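You operate a simulated robot arm through the tools that you are given. There is no shell and no other tool. Be economical: measure what you need, move in short steps, check, and stop when the job is done.

Carry out the task below with a simulated robot arm. There is one attempt and no reset: what you move stays moved.

TASK
Take the short cream candle and put it on the dead leaf. Then fetch the pink bangle and set it on the white saucer. Then put one of the cedar blocks from the dressing table top on top of the blue felt block.

It is judged by the outcome, as a careful person would: the job done as asked, and still so three seconds after it is handed in. It fails if anything else is knocked over, pushed out of place, dropped, spilled or broken.

THE ROBOT
A 6-joint arm with a two-finger parallel gripper, fixed in place. Base frame: the origin is at the foot of the arm, x ahead of it, y to its left, z up; the work surface is at about z = 76. Lengths are in cm, angles in degrees, forces in N, time in s.
With the tool pointing down near the work surface it reaches from about 26 to 68 cm from the base axis. Its first joint turns from -66.0 to 66.0 degrees. Payload 2.9 kg.
Tool frame: the origin (TCP) lies between the finger pads and is the grasp point; the fingertips stand 3 cm ahead of it; z points along the fingers, y is the line along which they close. The gripper opens to 11 cm. The fingers are 2 cm wide and 1 cm thick; the gripper's body (4.8 by 11.2 cm) begins 5.5 cm behind the TCP.
Orientation is that of the tool frame in the base frame, as a unit quaternion [x, y, z, w]. With the fingers straight down and closing along the base's y, the tool's x points along the base's -x, its y along +y and its z along -z.

THE INTERFACE
- The arm moves only by the tool play_rows. Its argument "targets" is a list that holds one entry, the list of rows, each a list of 7 numbers: the shift along the tool's x, y, z in units of 25 mm (1.0 is 25 mm), then the turn, a rotation vector about the tool's x, y, z in units of 8 degrees (1.0 is 8 degrees), then the opening, from 0 (shut) to 1 (fully open). In form: [[[tx, ty, tz, ax, ay, az, hand], ...]]. A call has 1 to 12 rows; each row shifts and turns the commanded pose from where the row before left it, along the tool's axes as they then stand. A call with a number of a shift or a turn outside -1 to 1 is refused whole. A row lasts 0.2 s, in which the tool goes at most 5 cm and 8.6 degrees; a call with a longer step from one row to the next is refused whole, and so is a gripper value outside its range. A pose out of reach is approached as far as the arm can. The call stops where the force on the tool passes 40 N (or 10 N more than at its start, if that is more) or the arm is blocked; 0.2 s more then pass. The fingers move at their own pace (about 10.8 cm/s each) and stop on an object; they squeeze with about 34 N. The grip force told is the motor's: it shows also when the fingers shut on nothing. Time passes only in rows, and 0.2 s behind the last, so rows that do not move let the fingers close. It gives the time, the measured TCP pose, the force on the tool (base axes), the opening and the grip force at its end, in the units of the frame above (readings bear some noise).
- Cameras (640 x 400 px; columns grow to the right, rows downward): "scene" is fixed at [6.13, 42.18, 137.95]; the picture's right is [-0.83, -0.56, 0.00], its down [-0.36, 0.53, -0.76] and it looks along [0.43, -0.63, -0.65] (base axes); focal length 344 px, centre (320, 200). "wrist" rides on the gripper at [-3.6, 0, -5.7] in the tool frame; the picture's right is [0.00, -1.00, 0.00], its down [0.97, 0.00, -0.24] and it looks along [0.24, 0.00, 0.97] (tool axes); focal length 218 px, centre (320, 200).
- capture(camera): a new picture of that camera. No time passes.
- probe_pixels(camera, pixels): there is no depth. For up to 12 entries [column, row, z] of the newest picture of that camera ("zoom" is the newest enlarged one), the place [x, y] in the base frame at which the ray of that pixel passes the height z, good to about 0.3 cm, but the place of the scene camera against the robot may be out by one fixed shift of up to 1.8 cm in any direction. No time passes.
- zoom(camera, box): a new picture of the part [left, top, right, bottom] of that camera's present view, enlarged. No time passes.
- job_done(): hands the job in; it is judged then, once.

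Work in short steps. Measure before you move; look again where a grasp or a placing could have gone wrong, and mend it. You have 80 turns and 46 pictures in all, the two below and enlarged ones among them. Open the gripper and draw the arm clear of the work before you hand the job in, unless the task says otherwise; then end with one line.

The tools are called after ">>>" as name(argument=value, ...) on one line, values as JSON. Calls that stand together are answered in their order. play_rows: Moves the arm, as the interface text tells. Its arguments: {"type":"object","properties":{"targets":{"type":"array","items":{"type":"array","items":{"type":"array","items":{"type":"number"}}}}},"required":["targets"]} The other tools are called the same way: capture (camera) takes a picture; probe_pixels (camera, pixels) gives the place at which the rays of pixels pass given heights; zoom (camera, box) takes an enlarged picture of a part of a camera's view; job_done () hands the job in.

At the start:

```text
time: 0.0
tcp_pos: [42.03, -13.34, 108.73]
tcp_rot: [0.0, 1.0, 0.0, 0.0]
contact_force: [1.2, -0.2, 0.4]
opening: 11.0
grip_force: 0.1
```

scene: 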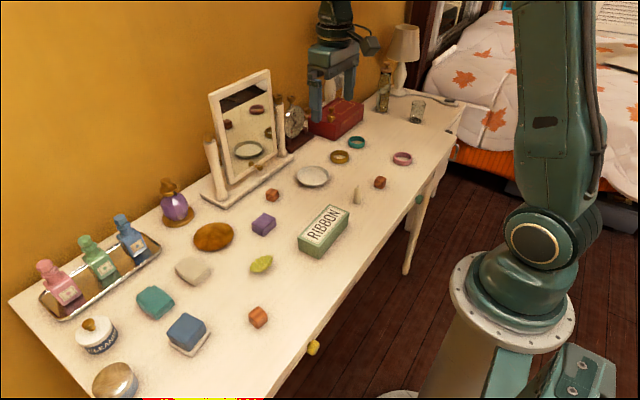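
wrist: 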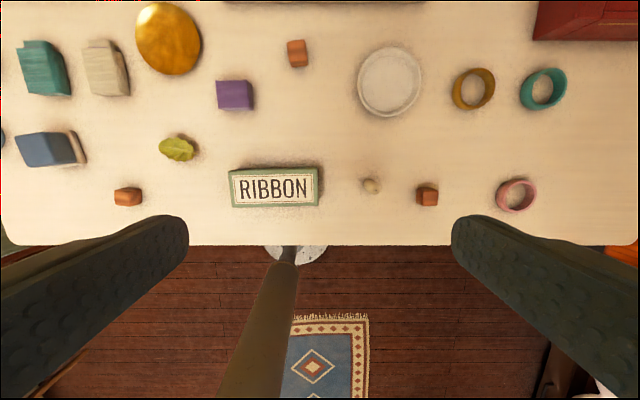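

I zoom on the objects to identify the leaf, the candle, and the blocks.

>>> zoom(camera="scene", box=[120, 180, 300, 370])

>>> zoom(camera="scene", box=[250, 120, 430, 260])

>>> probe_pixels(camera="wrist", pixels=[[372, 190, 76], [372, 183, 79], [177, 149, 76.5], [516, 196, 77], [390, 82, 77], [127, 197, 77], [427, 196, 77], [297, 54, 77], [45, 148, 80], [274, 186, 80]])

>>> zoom(camera="wrist", box=[0, 0, 320, 220])

>>> zoom(camera="wrist", box=[320, 20, 600, 220])

```text
2.11 times, centred on (210, 275) of scene
```

zoom: 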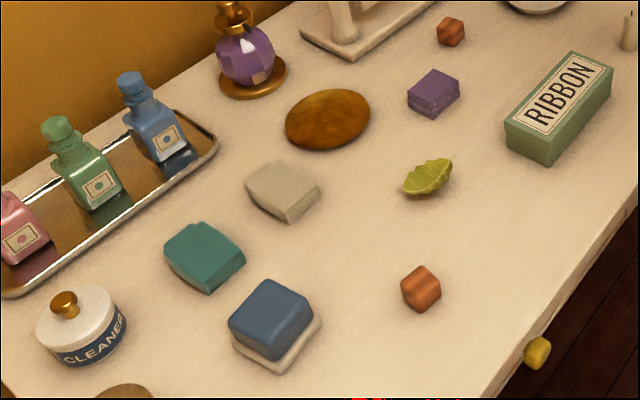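

```text
2.86 times, centred on (340, 190) of scene
```

zoom: 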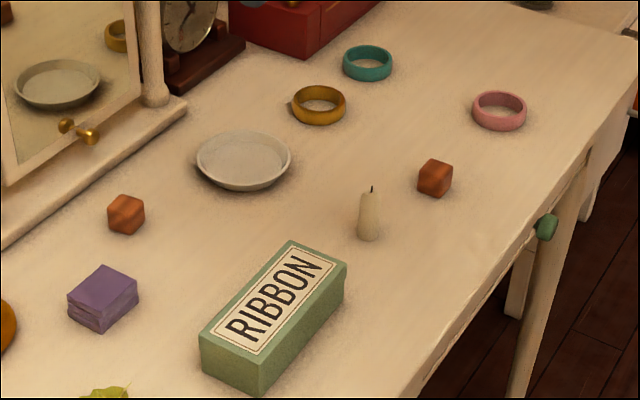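

```text
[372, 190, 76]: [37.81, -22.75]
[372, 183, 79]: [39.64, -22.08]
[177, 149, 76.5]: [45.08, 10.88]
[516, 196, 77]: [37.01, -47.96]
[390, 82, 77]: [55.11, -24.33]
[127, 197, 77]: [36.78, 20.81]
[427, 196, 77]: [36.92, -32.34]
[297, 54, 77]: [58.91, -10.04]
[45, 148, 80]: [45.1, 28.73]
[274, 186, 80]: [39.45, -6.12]
```

```text
1.82 times, centred on (160, 110) of wrist
```

zoom: 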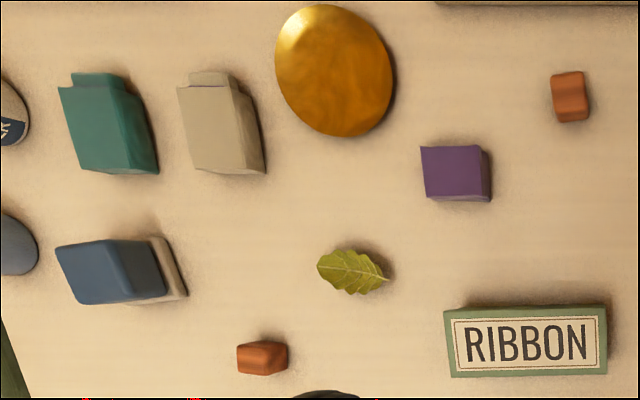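

```text
2.00 times, centred on (460, 120) of wrist
```

zoom: 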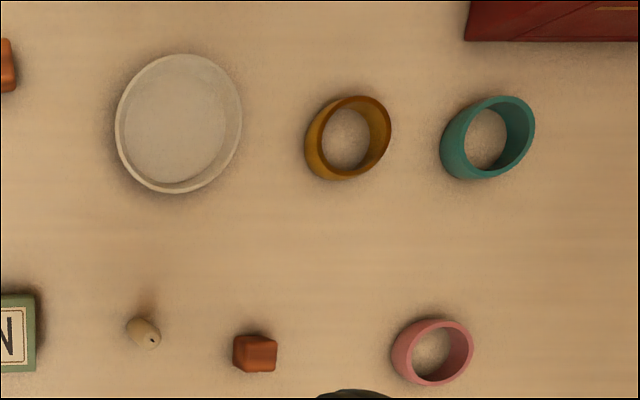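

The candle is near (38.5,-22.5). The leaf is near (45,11), and the blue block sits at about (45,28.7) on a cream base layer. I move above the candle with the opening reduced.

>>> play_rows(targets=[[[0.2, -0.6, 1, 0, 0, 0, 0.6], [0.2, -0.6, 1, 0, 0, 0, 0.6], [0.2, -0.6, 1, 0, 0, 0, 0.6], [0.2, -0.6, 1, 0, 0, 0, 0.6], [0.2, -0.6, 1, 0, 0, 0, 0.6], [0.2, -0.6, 0.6, 0, 0, 0, 0.6], [0, 0, 0, 0, 0, 0, 0.6]]])

>>> capture(camera="wrist")

```text
time: 1.6
tcp_pos: [38.77, -22.35, 94.57]
tcp_rot: [0.001, 1.0, 0.0, 0.0]
contact_force: [0.0, -0.1, 0.2]
opening: 6.61
grip_force: 0.0
```

```text
39 pictures are left
```

wrist: 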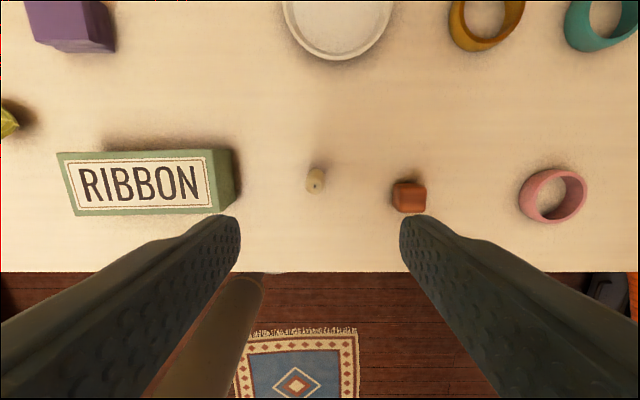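

>>> zoom(camera="wrist", box=[270, 140, 370, 220])

>>> probe_pixels(camera="wrist", pixels=[[314, 175, 76], [318, 184, 78], [318, 184, 79], [318, 184, 80], [307, 184, 79], [326, 184, 79], [318, 192, 79], [224, 212, 76], [240, 160, 76]])

>>> probe_pixels(camera="scene", pixels=[[358, 204, 76], [360, 187, 79], [360, 187, 80], [360, 187, 78]])

```text
5.00 times, centred on (320, 180) of wrist
```

zoom: 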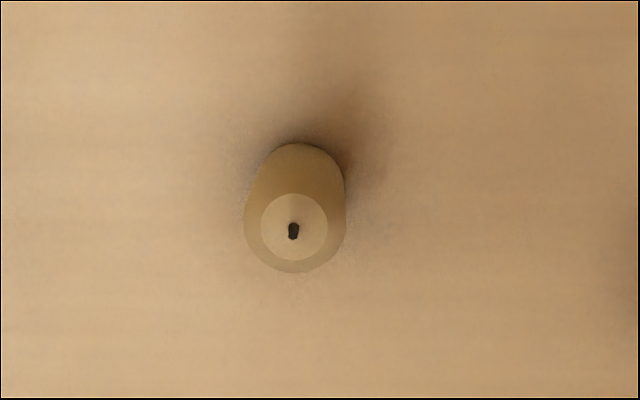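

```text
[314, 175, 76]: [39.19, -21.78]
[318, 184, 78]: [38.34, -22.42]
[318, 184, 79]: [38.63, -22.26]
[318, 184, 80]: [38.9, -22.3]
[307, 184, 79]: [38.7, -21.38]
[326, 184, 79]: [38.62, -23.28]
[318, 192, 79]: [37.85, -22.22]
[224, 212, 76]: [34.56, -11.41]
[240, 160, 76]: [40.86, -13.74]
```

```text
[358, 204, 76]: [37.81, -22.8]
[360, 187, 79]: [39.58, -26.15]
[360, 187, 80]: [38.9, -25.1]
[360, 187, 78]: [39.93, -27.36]
```

>>> probe_pixels(camera="wrist", pixels=[[315, 180, 76], [314.6, 186, 81], [314.6, 186, 80], [304.6, 181, 77], [325.2, 181, 77], [315, 168.5, 76]])

```text
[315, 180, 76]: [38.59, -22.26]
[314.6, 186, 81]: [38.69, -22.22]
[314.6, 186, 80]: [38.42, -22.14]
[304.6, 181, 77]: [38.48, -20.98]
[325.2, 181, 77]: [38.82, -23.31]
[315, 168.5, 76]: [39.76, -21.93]
```

Candle centre is about (38.7,-22.15), almost under the TCP. I descend to z≈79.7 and close.

>>> play_rows(targets=[[[0, 0.08, 1, 0, 0, 0, 0.5], [0, 0, 1, 0, 0, 0, 0.5], [0, 0, 1, 0, 0, 0, 0.5], [0, 0, 1, 0, 0, 0, 0.5], [0, 0, 1, 0, 0, 0, 0.5], [0, 0, 0.5, 0, 0, 0, 0.5], [0, 0, 0.45, 0, 0, 0, 0.5], [0, 0, 0, 0, 0, 0, 0.5]]])

>>> capture(camera="wrist")

```text
time: 3.4
tcp_pos: [38.97, -22.12, 79.8]
tcp_rot: [0.001, 1.0, 0.0, 0.0]
contact_force: [0.0, 0.0, -0.8]
opening: 5.51
grip_force: 0.1
```

```text
37 pictures are left
```

wrist: 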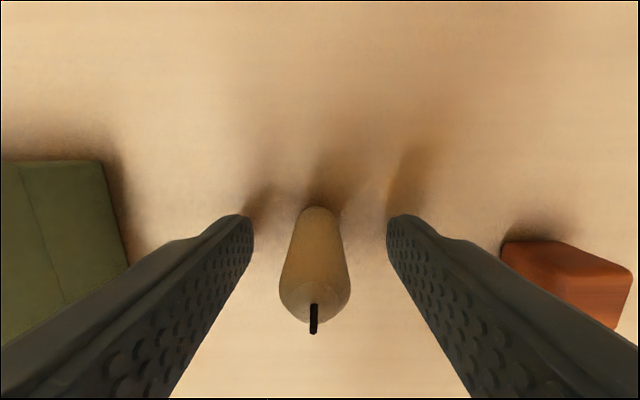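

Candle sits centred between the fingers; closing.

>>> play_rows(targets=[[[0, 0, 0, 0, 0, 0, 0.3], [0, 0, 0, 0, 0, 0, 0], [0, 0, 0, 0, 0, 0, 0], [0, 0, 0, 0, 0, 0, 0]]])

>>> capture(camera="wrist")

```text
time: 4.4
tcp_pos: [38.97, -22.09, 79.91]
tcp_rot: [0.0, 1.0, 0.0, 0.001]
contact_force: [-0.9, -0.1, 0.1]
opening: 1.66
grip_force: 33.8
```

```text
36 pictures are left
```

wrist: 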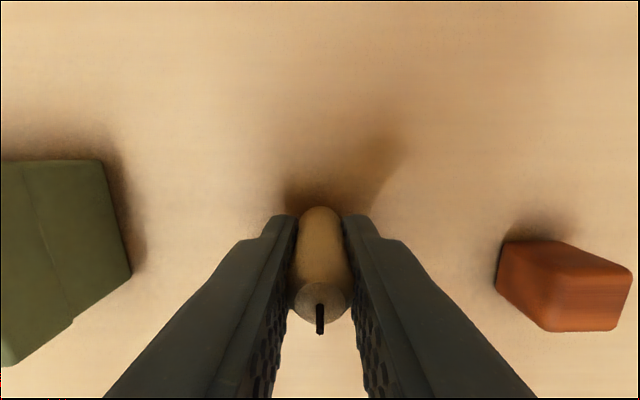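

Gripped at 1.66 cm. Lifting straight, then carrying over toward the leaf.

>>> play_rows(targets=[[[0, 0, -0.5, 0, 0, 0, 0], [0, 0, -1, 0, 0, 0, 0], [0, 0, -1, 0, 0, 0, 0], [0, 0, -1, 0, 0, 0, 0], [0, 0, -1, 0, 0, 0, 0], [0, 0, -1, 0, 0, 0, 0], [0, 0.5, 0, 0, 0, 0, 0], [-0.2, 1, 0, 0, 0, 0, 0], [-0.2, 1, 0, 0, 0, 0, 0], [-0.2, 1, 0, 0, 0, 0, 0], [-0.2, 1, 0, 0, 0, 0, 0], [-0.2, 1, 0, 0, 0, 0, 0]]])

>>> play_rows(targets=[[[0, 1, 0, 0, 0, 0, 0], [-0.2, 1, 0, 0, 0, 0, 0], [-0.2, 1, 0, 0, 0, 0, 0], [0, 1, 0, 0, 0, 0, 0], [0, 1, 0, 0, 0, 0, 0], [0, 1, 0, 0, 0, 0, 0], [0, 1, 0, 0, 0, 0, 0], [0, 0.6, 0, 0, 0, 0, 0], [0, 0, 0, 0, 0, 0, 0]]])

>>> capture(camera="wrist")

```text
time: 7.0
tcp_pos: [41.62, -8.36, 93.54]
tcp_rot: [0.0, 1.0, 0.0, 0.0]
contact_force: [0.0, 1.1, 0.1]
opening: 1.65
grip_force: 33.6
```

```text
time: 9.0
tcp_pos: [42.63, 10.46, 93.62]
tcp_rot: [0.0, 1.0, -0.001, 0.001]
contact_force: [-0.7, 0.0, 0.3]
opening: 1.64
grip_force: 33.7
```

```text
35 pictures are left
```

wrist: 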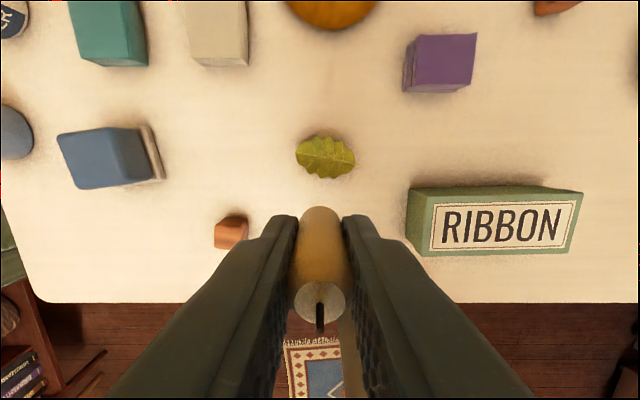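

>>> zoom(camera="wrist", box=[275, 120, 375, 200])

>>> zoom(camera="scene", box=[220, 220, 310, 290])

>>> probe_pixels(camera="wrist", pixels=[[325, 157, 76], [325, 157, 77], [295, 152, 76.5], [355, 160, 76.5], [325, 137, 76.5], [325, 178, 76.5]])

```text
5.00 times, centred on (325, 160) of wrist
```

zoom: 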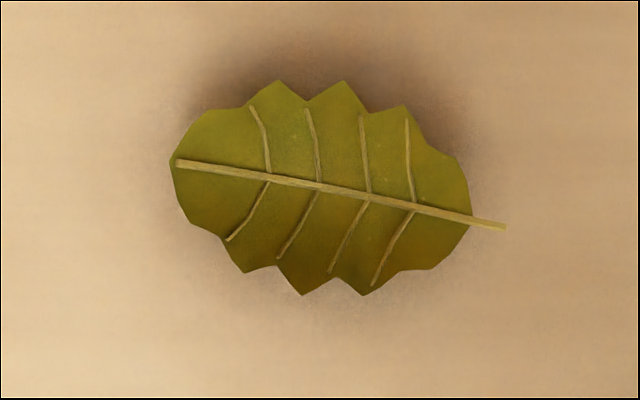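

```text
5.71 times, centred on (265, 255) of scene
```

zoom: 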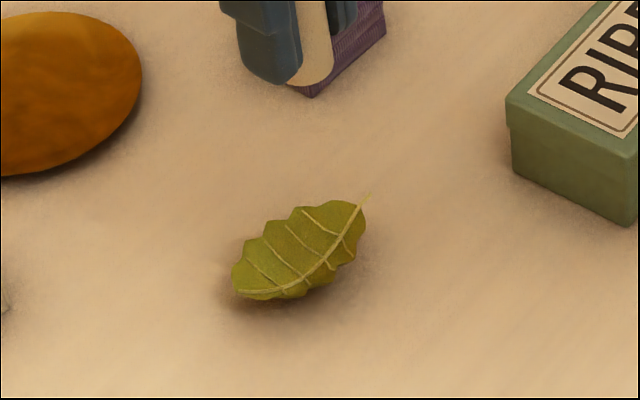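

```text
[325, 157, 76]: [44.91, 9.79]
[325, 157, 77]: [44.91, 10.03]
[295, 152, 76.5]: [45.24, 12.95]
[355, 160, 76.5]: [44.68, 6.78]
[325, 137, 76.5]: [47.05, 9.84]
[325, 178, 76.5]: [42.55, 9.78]
```

Leaf centre is about (44.9,10). I move over it, lower to leave a small gap, and look.

>>> play_rows(targets=[[[-1, -0.18, 0, 0, 0, 0, 0], [0, 0, 1, 0, 0, 0, 0], [0, 0, 1, 0, 0, 0, 0], [0, 0, 1, 0, 0, 0, 0], [0, 0, 1, 0, 0, 0, 0], [0, 0, 0.4, 0, 0, 0, 0], [0, 0, 0, 0, 0, 0, 0]]])

>>> zoom(camera="scene", box=[220, 220, 310, 290])

>>> capture(camera="wrist")

```text
time: 10.6
tcp_pos: [45.03, 10.19, 82.38]
tcp_rot: [0.001, 1.0, 0.0, 0.001]
contact_force: [-0.9, -0.1, -0.5]
opening: 1.67
grip_force: 33.5
```

```text
5.71 times, centred on (265, 255) of scene
```

zoom: 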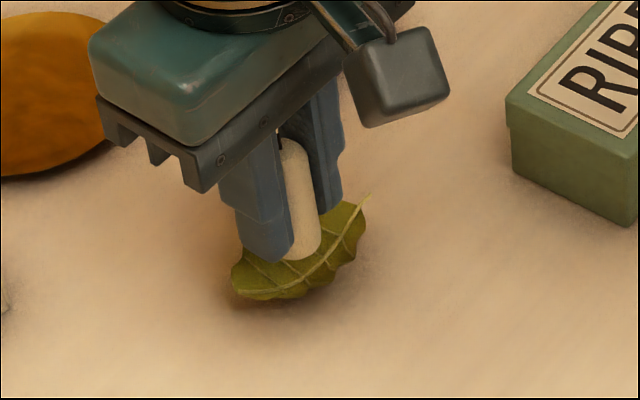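

```text
31 pictures are left
```

wrist: 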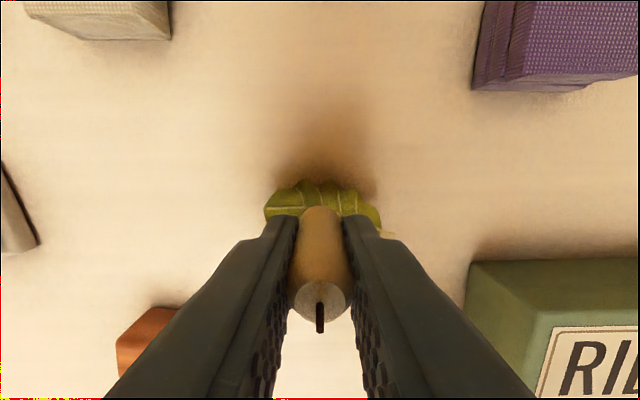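

Aligned over leaf. I lower in small steps watching the force.

>>> play_rows(targets=[[[0, 0, 0.15, 0, 0, 0, 0], [0, 0, 0.1, 0, 0, 0, 0], [0, 0, 0, 0, 0, 0, 0]]])

>>> play_rows(targets=[[[0, 0, 0.1, 0, 0, 0, 0], [0, 0, 0, 0, 0, 0, 0]]])

>>> play_rows(targets=[[[0, 0, 0.1, 0, 0, 0, 0], [0, 0, 0, 0, 0, 0, 0]]])

```text
time: 11.4
tcp_pos: [44.94, 10.09, 81.9]
tcp_rot: [0.001, 1.0, 0.0, 0.001]
contact_force: [0.2, -0.2, 0.1]
opening: 1.75
grip_force: 34.4
```

```text
time: 12.0
tcp_pos: [44.95, 10.16, 81.66]
tcp_rot: [-0.001, 1.0, 0.0, 0.001]
contact_force: [-0.2, -0.9, 8.0]
opening: 1.77
grip_force: 33.8
```

```text
time: 12.6
tcp_pos: [45.05, 10.21, 81.58]
tcp_rot: [0.0, 1.0, 0.001, 0.003]
contact_force: [-0.6, 2.0, 29.2]
opening: 1.75
grip_force: 34.1
```

Contact at TCP z≈81.7. I ease off slightly and look.

>>> play_rows(targets=[[[0, 0, -0.12, 0, 0, 0, 0], [0, 0, 0, 0, 0, 0, 0]]])

>>> zoom(camera="scene", box=[240, 230, 290, 280])

```text
time: 13.2
tcp_pos: [44.92, 10.04, 81.59]
tcp_rot: [0.0, 1.0, 0.0, 0.0]
contact_force: [1.7, 0.4, 4.8]
opening: 1.72
grip_force: 34.1
```

```text
8.00 times, centred on (265, 255) of scene
```

zoom: 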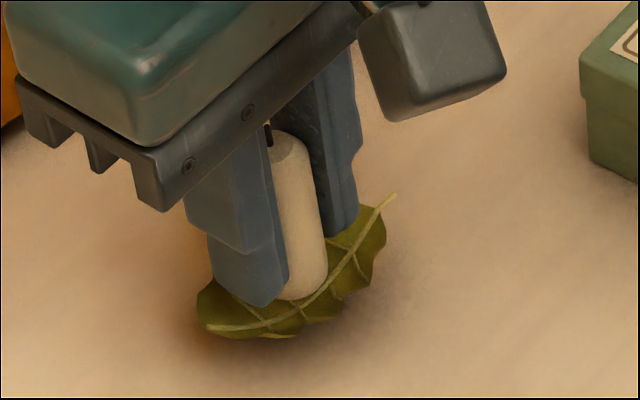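

>>> probe_pixels(camera="wrist", pixels=[[320, 207, 78.5], [320, 195, 77], [320, 183, 77], [320, 183, 78], [265, 212, 77.5], [380, 225, 77.5]])

>>> play_rows(targets=[[[0, 0, 0, 0, 0, 0, 0.22], [0, 0, 0, 0, 0, 0, 0.22]]])

>>> zoom(camera="scene", box=[240, 230, 290, 280])

>>> capture(camera="wrist")

```text
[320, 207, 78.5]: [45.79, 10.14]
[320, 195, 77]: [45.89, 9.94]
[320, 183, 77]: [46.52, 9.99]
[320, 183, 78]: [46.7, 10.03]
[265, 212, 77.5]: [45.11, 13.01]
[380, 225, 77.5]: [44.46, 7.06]
```

```text
time: 13.8
tcp_pos: [44.95, 10.05, 81.7]
tcp_rot: [0.0, 1.0, -0.001, 0.0]
contact_force: [-0.5, 0.9, -0.4]
opening: 2.4
grip_force: 0.0
```

```text
8.00 times, centred on (265, 255) of scene
```

zoom: 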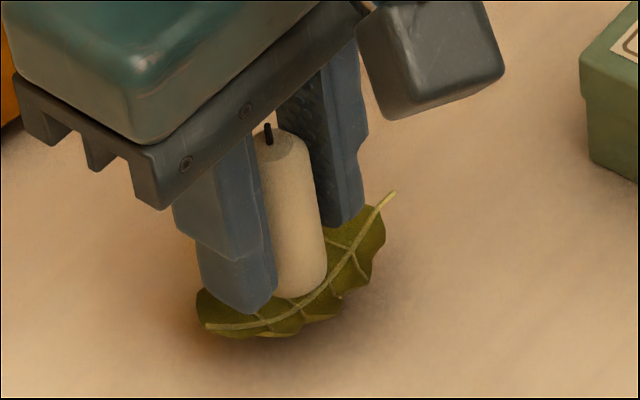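

```text
28 pictures are left
```

wrist: 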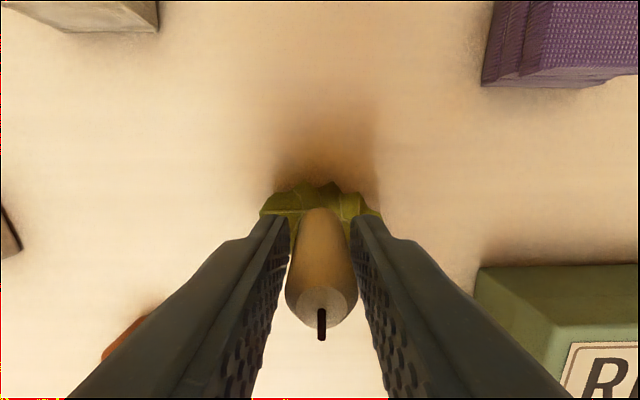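

Candle nearly upright. I open a bit more, still caging it.

>>> play_rows(targets=[[[0, 0, 0, 0, 0, 0, 0.3], [0, 0, 0, 0, 0, 0, 0.3]]])

>>> zoom(camera="scene", box=[240, 230, 290, 280])

>>> capture(camera="wrist")

```text
time: 14.4
tcp_pos: [45.01, 10.09, 81.68]
tcp_rot: [0.0, 1.0, 0.0, 0.0]
contact_force: [0.5, -1.4, 0.8]
opening: 3.3
grip_force: 0.1
```

```text
8.00 times, centred on (265, 255) of scene
```

zoom: 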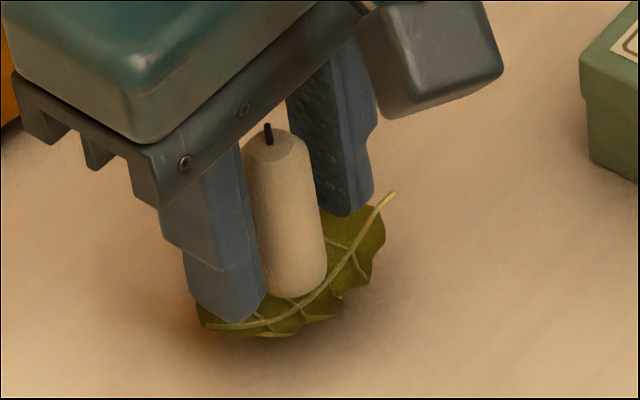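

```text
26 pictures are left
```

wrist: 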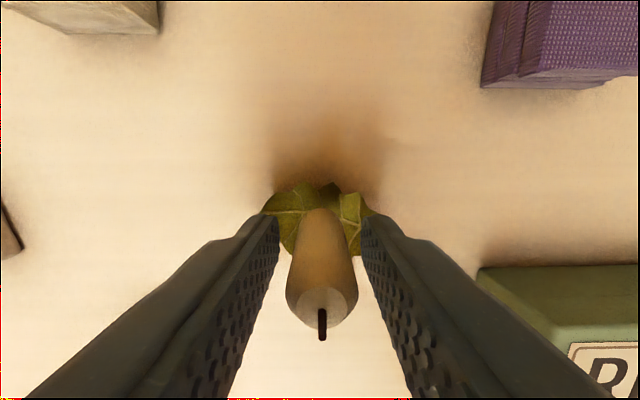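

It stands freely. I lift straight up slowly and confirm.

>>> play_rows(targets=[[[0, 0, -0.4, 0, 0, 0, 0.32], [0, 0, -0.6, 0, 0, 0, 0.34], [0, 0, -1, 0, 0, 0, 0.34], [0, 0, -1, 0, 0, 0, 0.34], [0, 0, -1, 0, 0, 0, 0.34], [0, 0, -1, 0, 0, 0, 0.34], [0, 0, -1, 0, 0, 0, 0.34], [0, 0, -1, 0, 0, 0, 0.34], [0, 0, 0, 0, 0, 0, 0.34]]])

>>> zoom(camera="scene", box=[130, 190, 290, 350])

>>> capture(camera="wrist")

```text
time: 16.4
tcp_pos: [44.91, 10.04, 99.22]
tcp_rot: [0.0, 1.0, 0.0, 0.0]
contact_force: [0.1, 0.2, -0.7]
opening: 3.74
grip_force: 0.1
```

```text
2.50 times, centred on (210, 270) of scene
```

zoom: 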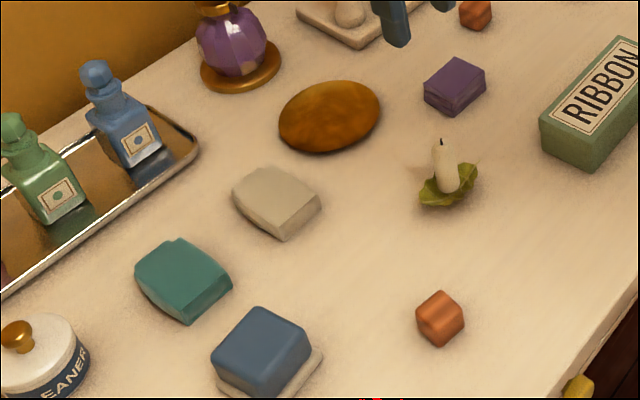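

```text
24 pictures are left
```

wrist: 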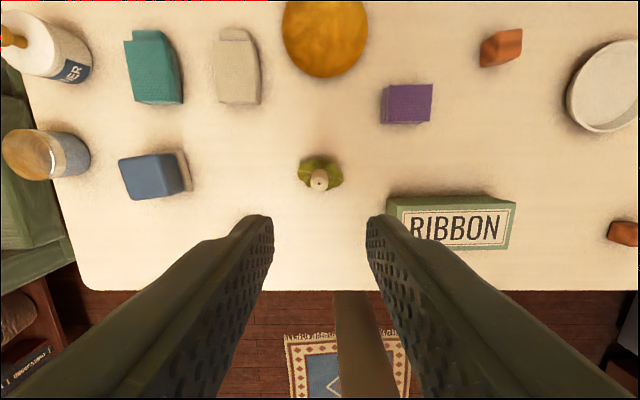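

Candle stands upright on the leaf. Next: traverse to above the pink bangle (~(37,-48)).

>>> play_rows(targets=[[[0.1, -0.95, 0, 0, 0, 0, 0.34], [0.1, -0.95, 0, 0, 0, 0, 0.34], [0.1, -0.95, 0, 0, 0, 0, 0.34], [0.1, -0.95, 0, 0, 0, 0, 0.34], [0.1, -0.95, 0, 0, 0, 0, 0.34], [0.1, -0.95, 0, 0, 0, 0, 0.34], [0.1, -0.95, 0, 0, 0, 0, 0.34], [0.1, -0.95, 0, 0, 0, 0, 0.34], [0.1, -0.95, 0, 0, 0, 0, 0.34], [0.1, -0.95, 0, 0, 0, 0, 0.34], [0.1, -0.95, 0, 0, 0, 0, 0.34], [0.1, -0.95, 0, 0, 0, 0, 0.34]]])

>>> play_rows(targets=[[[0.13, -0.95, 0.2, 0, 0, 0, 0.6], [0.13, -0.95, 0.2, 0, 0, 0, 0.9], [0.13, -0.95, 0.2, 0, 0, 0, 0.9], [0.13, -0.95, 0.2, 0, 0, 0, 0.9], [0.13, -0.95, 0.2, 0, 0, 0, 0.9], [0.13, -0.95, 0.2, 0, 0, 0, 0.9], [0.13, -0.95, 0.2, 0, 0, 0, 0.9], [0.13, -0.95, 0.2, 0, 0, 0, 0.9], [0.13, -0.95, 0.2, 0, 0, 0, 0.9], [0.13, -0.95, 0.2, 0, 0, 0, 0.9], [0.13, -0.95, 0.2, 0, 0, 0, 0.9], [0, 0, 0, 0, 0, 0, 0.9]]])

>>> capture(camera="wrist")

```text
time: 19.0
tcp_pos: [42.09, -18.54, 99.1]
tcp_rot: [0.0, 1.0, 0.0, 0.0]
contact_force: [-0.5, -0.3, 0.6]
opening: 3.73
grip_force: 0.1
```

```text
time: 21.6
tcp_pos: [38.39, -44.51, 93.67]
tcp_rot: [0.0, 1.0, 0.0, 0.0]
contact_force: [0.8, -0.1, -0.1]
opening: 9.91
grip_force: 0.0
```

```text
23 pictures are left
```

wrist: 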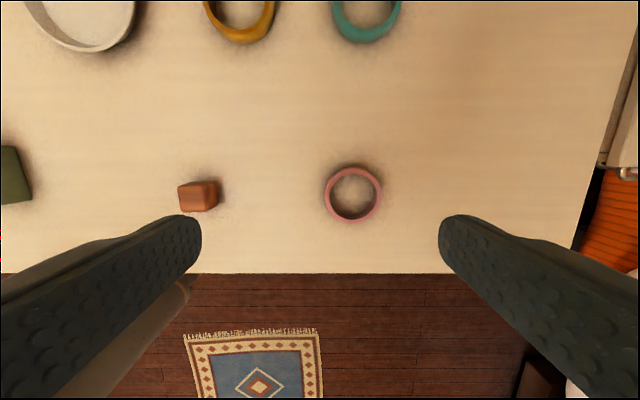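

>>> zoom(camera="wrist", box=[302, 150, 402, 230])

>>> probe_pixels(camera="wrist", pixels=[[323, 192, 78], [382, 192, 78], [353, 166, 78], [353, 223, 78], [353, 166, 76], [353, 223, 77], [353, 195, 77.5], [197, 197, 78]])

>>> probe_pixels(camera="scene", pixels=[[402, 158, 77.5], [313, 176, 77]])

```text
5.00 times, centred on (352, 190) of wrist
```

zoom: 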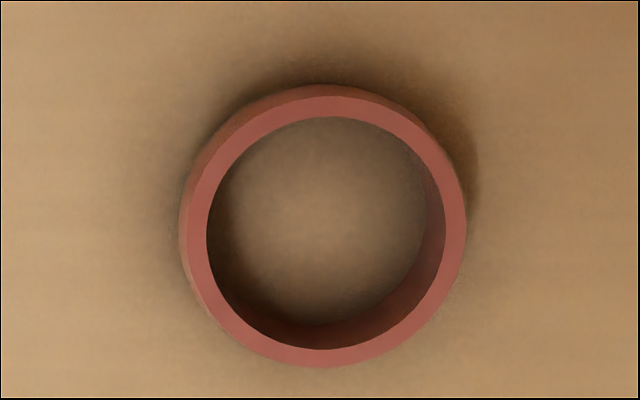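

```text
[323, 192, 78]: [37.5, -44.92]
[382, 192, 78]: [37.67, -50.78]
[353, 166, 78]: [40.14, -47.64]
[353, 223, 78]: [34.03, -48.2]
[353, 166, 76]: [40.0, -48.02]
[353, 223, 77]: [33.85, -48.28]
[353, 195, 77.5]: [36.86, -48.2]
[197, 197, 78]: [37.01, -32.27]
```

```text
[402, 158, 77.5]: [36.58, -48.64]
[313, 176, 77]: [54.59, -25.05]
```

Bangle centre ≈ (37.0,-47.95), outer diameter ≈5.8. I align and descend to z≈83, then check.

>>> play_rows(targets=[[[0.28, -0.69, 0, 0, 0, 0, 0.85], [0.28, -0.69, 0, 0, 0, 0, 0.85], [0, 0, 1, 0, 0, 0, 0.85], [0, 0, 1, 0, 0, 0, 0.85], [0, 0, 1, 0, 0, 0, 0.85], [0, 0, 1, 0, 0, 0, 0.85], [0, 0, 0.3, 0, 0, 0, 0.85], [0, 0, 0, 0, 0, 0, 0.85]]])

>>> capture(camera="wrist")

```text
time: 23.4
tcp_pos: [37.13, -48.07, 82.88]
tcp_rot: [0.0, 1.0, -0.001, 0.0]
contact_force: [0.2, 0.6, 0.3]
opening: 9.35
grip_force: 0.0
```

```text
21 pictures are left
```

wrist: 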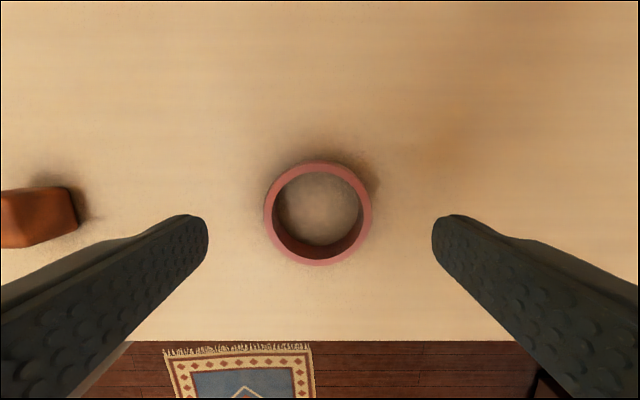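

Centred. Descend to z≈80.1 (tips ~77.1) and close.

>>> play_rows(targets=[[[0, 0, 0.6, 0, 0, 0, 0.85], [0, 0, 0.52, 0, 0, 0, 0.85], [0, 0, 0, 0, 0, 0, 0.7], [0, 0, 0, 0, 0, 0, 0.5], [0, 0, 0, 0, 0, 0, 0.4], [0, 0, 0, 0, 0, 0, 0.3], [0, 0, 0, 0, 0, 0, 0.3]]])

>>> capture(camera="wrist")

```text
time: 25.0
tcp_pos: [37.11, -48.11, 80.26]
tcp_rot: [0.0, 1.0, -0.001, 0.0]
contact_force: [-0.6, -0.3, 0.9]
opening: 5.65
grip_force: 33.7
```

```text
20 pictures are left
```

wrist: 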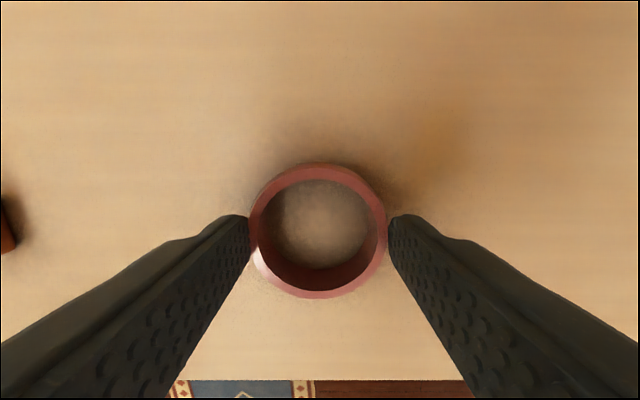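

Gripped at 5.65 cm. Lift and carry toward the saucer (stopping slightly short to measure it).

>>> play_rows(targets=[[[0, 0, -0.4, 0, 0, 0, 0.3], [0, 0, -1, 0, 0, 0, 0.3], [0, 0, -1, 0, 0, 0, 0.3], [0, 0, -1, 0, 0, 0, 0.3], [0, 0, -1, 0, 0, 0, 0.3], [0, 0, -1, 0, 0, 0, 0.3], [-0.6, 0.8, 0, 0, 0, 0, 0.3], [-0.6, 0.8, 0, 0, 0, 0, 0.3], [-0.6, 0.8, 0, 0, 0, 0, 0.3], [-0.6, 0.8, 0, 0, 0, 0, 0.3], [-0.6, 0.8, 0, 0, 0, 0, 0.3], [-0.6, 0.8, 0, 0, 0, 0, 0.3]]])

>>> play_rows(targets=[[[-0.6, 0.8, 0, 0, 0, 0, 0.3], [-0.6, 0.8, 0, 0, 0, 0, 0.3], [-0.6, 0.8, 0, 0, 0, 0, 0.3], [-0.6, 0.8, 0, 0, 0, 0, 0.3], [0, 0.8, 0, 0, 0, 0, 0.3], [0, 0.8, 0, 0, 0, 0, 0.3], [0, 0, 0, 0, 0, 0, 0.3]]])

>>> capture(camera="wrist")

```text
time: 27.6
tcp_pos: [46.12, -36.06, 93.83]
tcp_rot: [0.0, 1.0, 0.0, 0.0]
contact_force: [-0.3, -0.5, -0.5]
opening: 5.62
grip_force: 34.6
```

```text
time: 29.2
tcp_pos: [52.16, -24.16, 93.72]
tcp_rot: [0.0, 1.0, 0.0, 0.0]
contact_force: [0.1, -0.2, -0.6]
opening: 5.62
grip_force: 34.0
```

```text
19 pictures are left
```

wrist: 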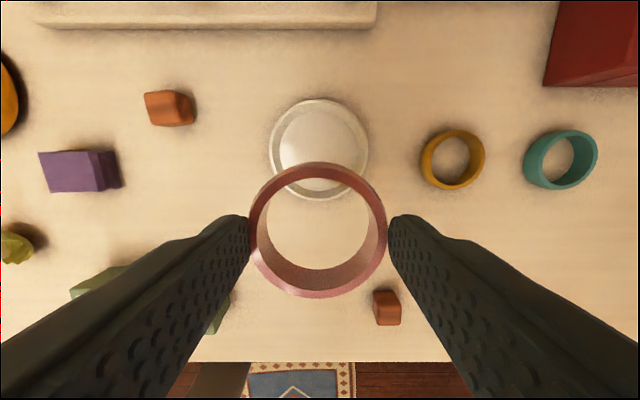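

>>> probe_pixels(camera="wrist", pixels=[[319, 149, 77], [319, 149, 78], [269, 149, 77.5], [369, 149, 77.5], [319, 99, 77.5], [319, 200, 77.5], [320, 146, 76.5]])

```text
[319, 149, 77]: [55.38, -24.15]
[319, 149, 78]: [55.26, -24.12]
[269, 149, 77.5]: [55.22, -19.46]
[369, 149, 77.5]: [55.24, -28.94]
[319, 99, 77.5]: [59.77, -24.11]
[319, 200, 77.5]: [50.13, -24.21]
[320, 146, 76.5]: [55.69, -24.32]
```

Saucer centre ≈ (55.1,-24.2), diameter 9.5. Align and lower to z≈82.2.

>>> play_rows(targets=[[[-0.6, 0, 0, 0, 0, 0, 0.3], [-0.6, 0, 0, 0, 0, 0, 0.3], [0, 0, 1, 0, 0, 0, 0.3], [0, 0, 1, 0, 0, 0, 0.3], [0, 0, 1, 0, 0, 0, 0.3], [0, 0, 1, 0, 0, 0, 0.3], [0, 0, 0.6, 0, 0, 0, 0.3], [0, 0, 0, 0, 0, 0, 0.3]]])

>>> zoom(camera="scene", box=[265, 130, 365, 210])

>>> capture(camera="wrist")

```text
time: 31.0
tcp_pos: [55.1, -23.99, 82.18]
tcp_rot: [0.0, 1.0, -0.001, 0.0]
contact_force: [0.0, -0.2, -0.7]
opening: 5.64
grip_force: 33.7
```

```text
5.00 times, centred on (315, 170) of scene
```

zoom: 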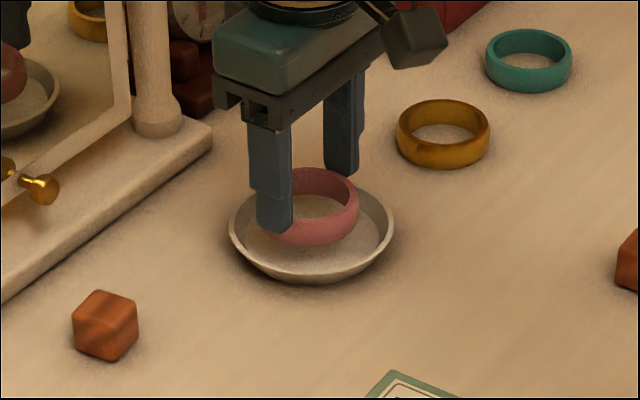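

```text
17 pictures are left
```

wrist: 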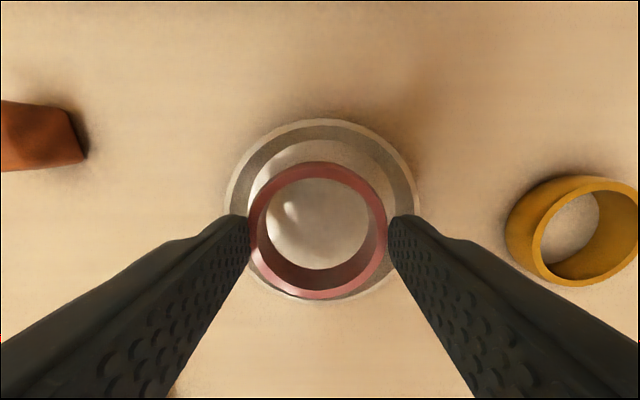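

>>> probe_pixels(camera="wrist", pixels=[[225, 209, 77.4], [418, 209, 77.4], [321, 118, 77.4], [321, 300, 77.4], [318, 216, 77.9]])

>>> play_rows(targets=[[[0, 0, 0.25, 0, 0, 0, 0.3], [0, 0, 0.15, 0, 0, 0, 0.3], [0, 0, 0, 0, 0, 0, 0.3]]])

```text
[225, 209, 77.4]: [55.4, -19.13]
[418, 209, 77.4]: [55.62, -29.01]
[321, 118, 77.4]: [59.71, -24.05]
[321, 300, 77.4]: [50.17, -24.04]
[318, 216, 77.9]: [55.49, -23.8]
```

```text
time: 31.8
tcp_pos: [55.08, -24.02, 81.17]
tcp_rot: [0.0, 1.0, 0.0, 0.0]
contact_force: [0.9, -0.4, -0.9]
opening: 5.63
grip_force: 34.0
```

Saucer centre ≈(55.0,-24.05), TCP matches. Lower in fine steps until contact.

>>> play_rows(targets=[[[0, 0, 0.08, 0, 0, 0, 0.3], [0, 0, 0, 0, 0, 0, 0.3]]])

>>> play_rows(targets=[[[0, 0, 0.08, 0, 0, 0, 0.3], [0, 0, 0, 0, 0, 0, 0.3]]])

```text
time: 32.4
tcp_pos: [55.11, -23.94, 81.06]
tcp_rot: [0.0, 1.0, 0.001, 0.0]
contact_force: [-0.1, -1.2, 0.1]
opening: 5.64
grip_force: 34.3
```

```text
time: 33.0
tcp_pos: [55.01, -23.98, 81.02]
tcp_rot: [0.001, 1.0, 0.0, 0.0]
contact_force: [-0.4, -0.1, -0.4]
opening: 5.63
grip_force: 33.5
```

>>> play_rows(targets=[[[0, 0, 0.08, 0, 0, 0, 0.3], [0, 0, 0, 0, 0, 0, 0.3]]])

>>> play_rows(targets=[[[0, 0, 0.06, 0, 0, 0, 0.3], [0, 0, 0, 0, 0, 0, 0.3]]])

```text
time: 33.6
tcp_pos: [55.11, -24.02, 80.77]
tcp_rot: [0.001, 1.0, 0.0, 0.001]
contact_force: [-5.0, 1.1, 13.0]
opening: 5.62
grip_force: 33.8
```

```text
time: 34.2
tcp_pos: [55.15, -24.08, 80.67]
tcp_rot: [0.0, 1.0, -0.001, 0.002]
contact_force: [-6.3, 0.1, 26.8]
opening: 5.64
grip_force: 34.4
```

Contact on the saucer floor. Ease up a hair and open gently to ~6.9 cm.

>>> play_rows(targets=[[[0, 0, -0.1, 0, 0, 0, 0.3], [0, 0, 0, 0, 0, 0, 0.55], [0, 0, 0, 0, 0, 0, 0.62], [0, 0, 0, 0, 0, 0, 0.62]]])

>>> capture(camera="wrist")

```text
time: 35.2
tcp_pos: [55.13, -23.94, 80.79]
tcp_rot: [0.0, 1.0, -0.001, 0.0]
contact_force: [0.3, 0.5, -1.2]
opening: 6.18
grip_force: 0.1
```

```text
16 pictures are left
```

wrist: 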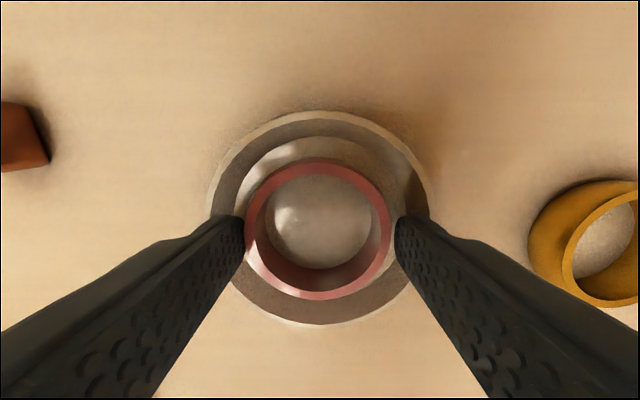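

Fingers are clear of the bangle but opening stopped at 6.18, possibly at the rim; I lift straight up with matching opening.

>>> play_rows(targets=[[[0, 0, -0.1, 0, 0, 0, 0.56], [0, 0, -0.3, 0, 0, 0, 0.56], [0, 0, -0.6, 0, 0, 0, 0.56], [0, 0, -1, 0, 0, 0, 0.56], [0, 0, -1, 0, 0, 0, 0.56], [0, 0, -1, 0, 0, 0, 0.56], [0, 0, -1, 0, 0, 0, 0.56], [0, 0, -1, 0, 0, 0, 0.56], [0, 0, -1, 0, 0, 0, 0.56]]])

>>> capture(camera="wrist")

```text
time: 37.2
tcp_pos: [55.11, -24.11, 98.17]
tcp_rot: [0.0, 1.0, 0.0, 0.0]
contact_force: [-0.8, -0.4, 1.7]
opening: 6.17
grip_force: 0.1
```

```text
15 pictures are left
```

wrist: 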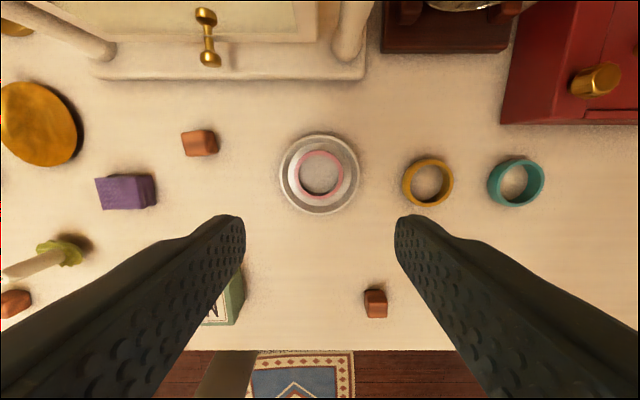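

Bangle rests centred in the saucer. Now go to the cedar block near (36.8,20.8), close to the blue block.

>>> play_rows(targets=[[[0.38, 0.97, 0, 0, 0, 0, 0.56], [0.38, 0.97, 0, 0, 0, 0, 0.56], [0.38, 0.97, 0, 0, 0, 0, 0.56], [0.38, 0.97, 0, 0, 0, 0, 0.56], [0.38, 0.97, 0, 0, 0, 0, 0.56], [0.38, 0.97, 0, 0, 0, 0, 0.56], [0.38, 0.97, 0, 0, 0, 0, 0.56], [0.38, 0.97, 0, 0, 0, 0, 0.56], [0.38, 0.97, 0, 0, 0, 0, 0.56]]])

>>> play_rows(targets=[[[0.38, 0.97, 0, 0, 0, 0, 0.56], [0.38, 0.97, 0, 0, 0, 0, 0.56], [0.38, 0.97, 0, 0, 0, 0, 0.56], [0.38, 0.97, 0, 0, 0, 0, 0.56], [0.38, 0.97, 0, 0, 0, 0, 0.56], [0.38, 0.97, 0, 0, 0, 0, 0.56], [0.38, 0.97, 0, 0, 0, 0, 0.56], [0.38, 0.97, 0, 0, 0, 0, 0.56], [0.3, 0.97, 0, 0, 0, 0, 0.56], [0, 0, 0.8, 0, 0, 0, 0.56], [0, 0, 0.8, 0, 0, 0, 0.56], [0, 0, 0, 0, 0, 0, 0.56]]])

>>> capture(camera="wrist")

```text
time: 39.2
tcp_pos: [46.67, -2.21, 98.12]
tcp_rot: [-0.001, 1.0, 0.0, 0.0]
contact_force: [0.1, 0.9, -0.2]
opening: 6.18
grip_force: 0.1
```

```text
time: 41.8
tcp_pos: [38.28, 19.45, 94.25]
tcp_rot: [0.0, 1.0, -0.001, -0.001]
contact_force: [0.8, 0.3, 0.4]
opening: 6.18
grip_force: 0.0
```

```text
14 pictures are left
```

wrist: 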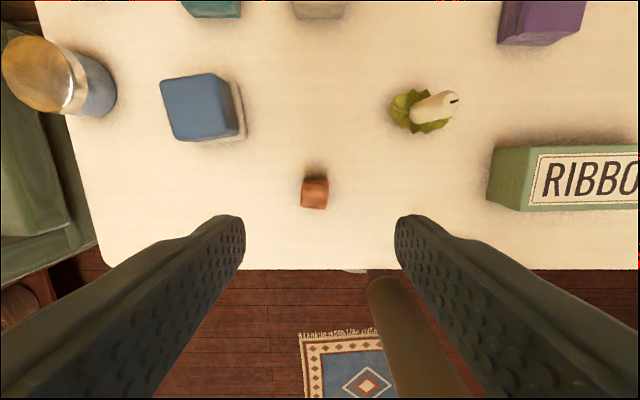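

>>> zoom(camera="wrist", box=[275, 155, 355, 225])

>>> zoom(camera="wrist", box=[140, 50, 270, 160])

>>> probe_pixels(camera="wrist", pixels=[[314, 194, 78], [301, 194, 78], [328, 194, 78], [314, 180, 78], [314, 208, 78], [198, 107, 80], [198, 107, 81], [162, 84, 80], [228, 75, 80], [230, 133, 80], [178, 140, 80]])

```text
5.71 times, centred on (315, 190) of wrist
```

zoom: 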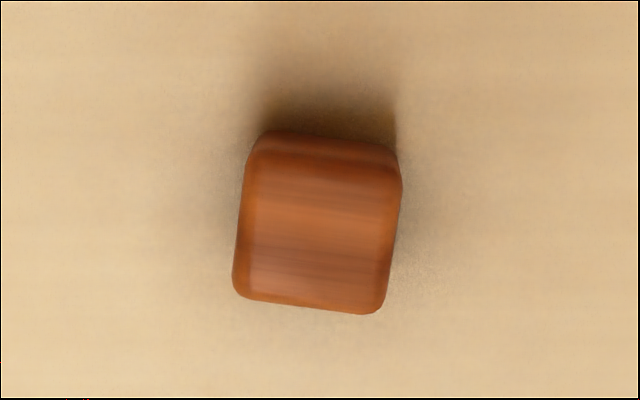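

```text
3.64 times, centred on (205, 105) of wrist
```

zoom: 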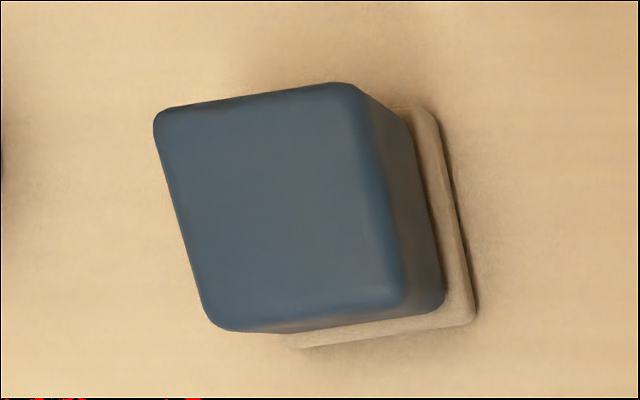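

```text
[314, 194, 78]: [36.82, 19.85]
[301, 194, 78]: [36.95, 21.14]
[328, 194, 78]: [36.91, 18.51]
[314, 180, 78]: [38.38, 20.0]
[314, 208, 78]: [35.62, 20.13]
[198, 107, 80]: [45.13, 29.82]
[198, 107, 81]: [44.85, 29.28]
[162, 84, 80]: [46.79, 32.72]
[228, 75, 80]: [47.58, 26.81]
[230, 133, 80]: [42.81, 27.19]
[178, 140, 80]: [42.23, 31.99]
```

Cedar block centre ≈ (36.85,19.95), ~2.6 cm, rotated ~8°. I align yaw by one unit, descend to z≈79.7 and check.

>>> play_rows(targets=[[[0.57, 0.2, 0, 0, 0, 0, 0.5], [0, 0, 0.5, 0, 0, 1, 0.5], [0, 0, 1, 0, 0, 0, 0.5], [0, 0, 1, 0, 0, 0, 0.5], [0, 0, 1, 0, 0, 0, 0.5], [0, 0, 1, 0, 0, 0, 0.5], [0, 0, 0.6, 0, 0, 0, 0.5], [0, 0, 0, 0, 0, 0, 0.5]]])

>>> capture(camera="wrist")

```text
time: 43.6
tcp_pos: [36.81, 20.12, 81.54]
tcp_rot: [0.07, 0.998, 0.0, 0.0]
contact_force: [0.0, 0.3, -0.2]
opening: 5.5
grip_force: 0.1
```

```text
11 pictures are left
```

wrist: 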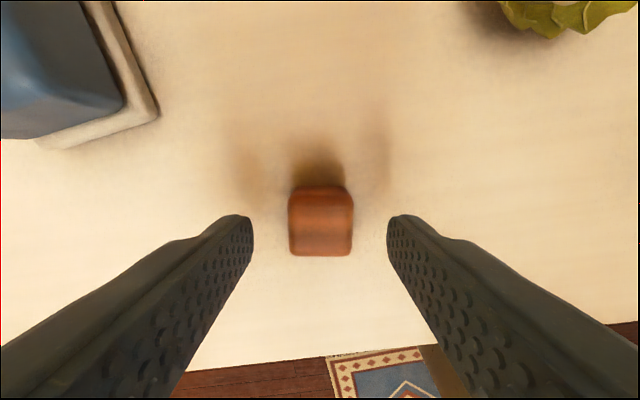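

Aligned with the block. Descend 1.8 cm more, close, then lift.

>>> play_rows(targets=[[[0, 0, 0.4, 0, 0, 0, 0.5], [0, 0, 0.3, 0, 0, 0, 0.5], [0, 0, 0, 0, 0, 0, 0.5], [0, 0, 0, 0, 0, 0, 0.25], [0, 0, 0, 0, 0, 0, 0.1], [0, 0, 0, 0, 0, 0, 0.1], [0, 0, 0, 0, 0, 0, 0.1]]])

```text
time: 45.2
tcp_pos: [36.76, 19.97, 79.72]
tcp_rot: [0.07, 0.998, 0.0, 0.0]
contact_force: [-1.0, -0.7, 0.1]
opening: 2.6
grip_force: 34.1
```

Gripped (2.6 cm). Lift, yaw back to 0 and move above near the blue block to measure it.

>>> play_rows(targets=[[[0, 0, -0.5, 0, 0, 0, 0.1], [0, 0, -1, 0, 0, 0, 0.1], [0, 0, -1, 0, 0, 0, 0.1], [0, 0, -1, 0, 0, 0, 0.1], [0, 0, -1, 0, 0, 0, 0.1], [0, 0, -1, 0, 0, 0, 0.1], [0, 0, -1, 0, 0, -1, 0.1], [-0.5, 1, 0, 0, 0, 0, 0.1], [-0.5, 1, 0, 0, 0, 0, 0.1], [-0.5, 1, 0, 0, 0, 0, 0.1], [-0.5, 0.8, 0, 0, 0, 0, 0.1], [0, 0, 0, 0, 0, 0, 0.1]]])

>>> capture(camera="wrist")

```text
time: 47.8
tcp_pos: [41.86, 29.64, 95.89]
tcp_rot: [0.0, 1.0, 0.001, -0.001]
contact_force: [0.7, 0.2, 0.3]
opening: 2.62
grip_force: 33.6
```

```text
10 pictures are left
```

wrist: 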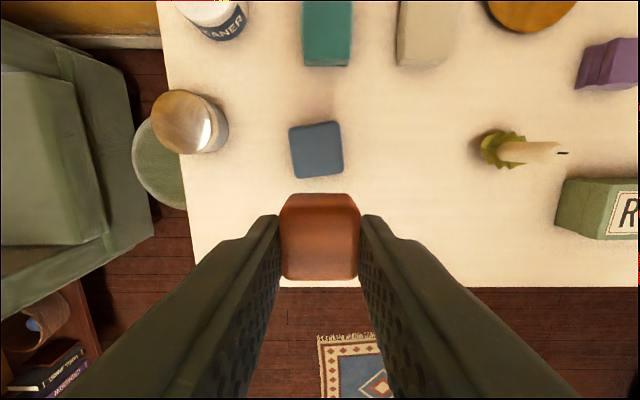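

Blue block top ≈ z 80.4, centre ≈ (45.07,30.0), yaw ≈ -10°. I move over it, align yaw, lower to ~1 cm gap.

>>> play_rows(targets=[[[-0.64, 0.07, 0, 0, 0, 0, 0.1], [-0.64, 0.07, 0, 0, 0, 0, 0.1], [0, 0, 0.5, 0, 0, -1, 0.1], [0, 0, 0.7, 0, 0, -0.2, 0.1], [0, 0, 1, 0, 0, 0, 0.1], [0, 0, 1, 0, 0, 0, 0.1], [0, 0, 1, 0, 0, 0, 0.1], [0, 0, 0, 0, 0, 0, 0.1]]])

>>> capture(camera="wrist")

>>> zoom(camera="scene", box=[140, 280, 240, 360])

```text
time: 49.6
tcp_pos: [44.91, 29.82, 85.49]
tcp_rot: [-0.085, 0.996, 0.0, 0.001]
contact_force: [0.5, -0.4, 0.2]
opening: 2.63
grip_force: 33.9
```

```text
9 pictures are left
```

wrist: 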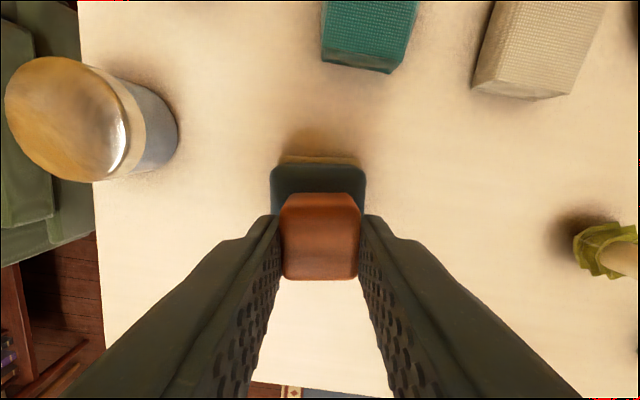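

```text
5.00 times, centred on (190, 320) of scene
```

zoom: 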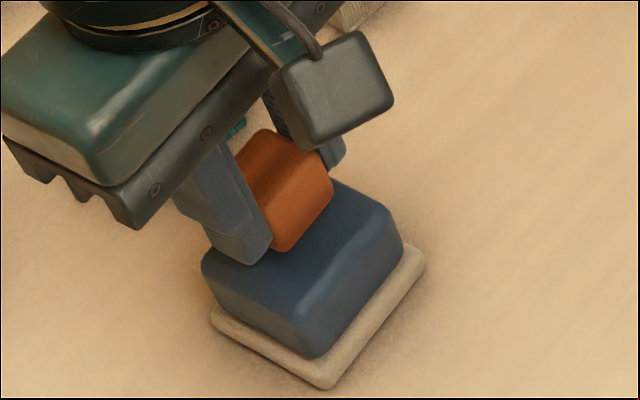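

Well aligned. Lower in small steps with a tiny forward shift.

>>> play_rows(targets=[[[-0.1, 0, 0.2, 0, 0, 0, 0.1], [0, 0, 0.2, 0, 0, 0, 0.1], [0, 0, 0, 0, 0, 0, 0.1]]])

>>> play_rows(targets=[[[0, 0, 0.08, 0, 0, 0, 0.1], [0, 0, 0, 0, 0, 0, 0.1]]])

>>> play_rows(targets=[[[0, 0, 0.06, 0, 0, 0, 0.1], [0, 0, 0, 0, 0, 0, 0.1]]])

```text
time: 50.4
tcp_pos: [45.18, 29.84, 84.52]
tcp_rot: [-0.083, 0.997, 0.0, 0.0]
contact_force: [0.2, -0.3, -0.2]
opening: 2.64
grip_force: 33.9
```

```text
time: 51.0
tcp_pos: [45.27, 29.95, 84.34]
tcp_rot: [-0.084, 0.996, -0.001, 0.001]
contact_force: [-2.0, -1.5, 9.3]
opening: 2.64
grip_force: 33.7
```

```text
time: 51.6
tcp_pos: [45.31, 29.83, 84.32]
tcp_rot: [-0.084, 0.996, 0.0, 0.002]
contact_force: [-3.8, -1.2, 25.1]
opening: 2.61
grip_force: 33.7
```

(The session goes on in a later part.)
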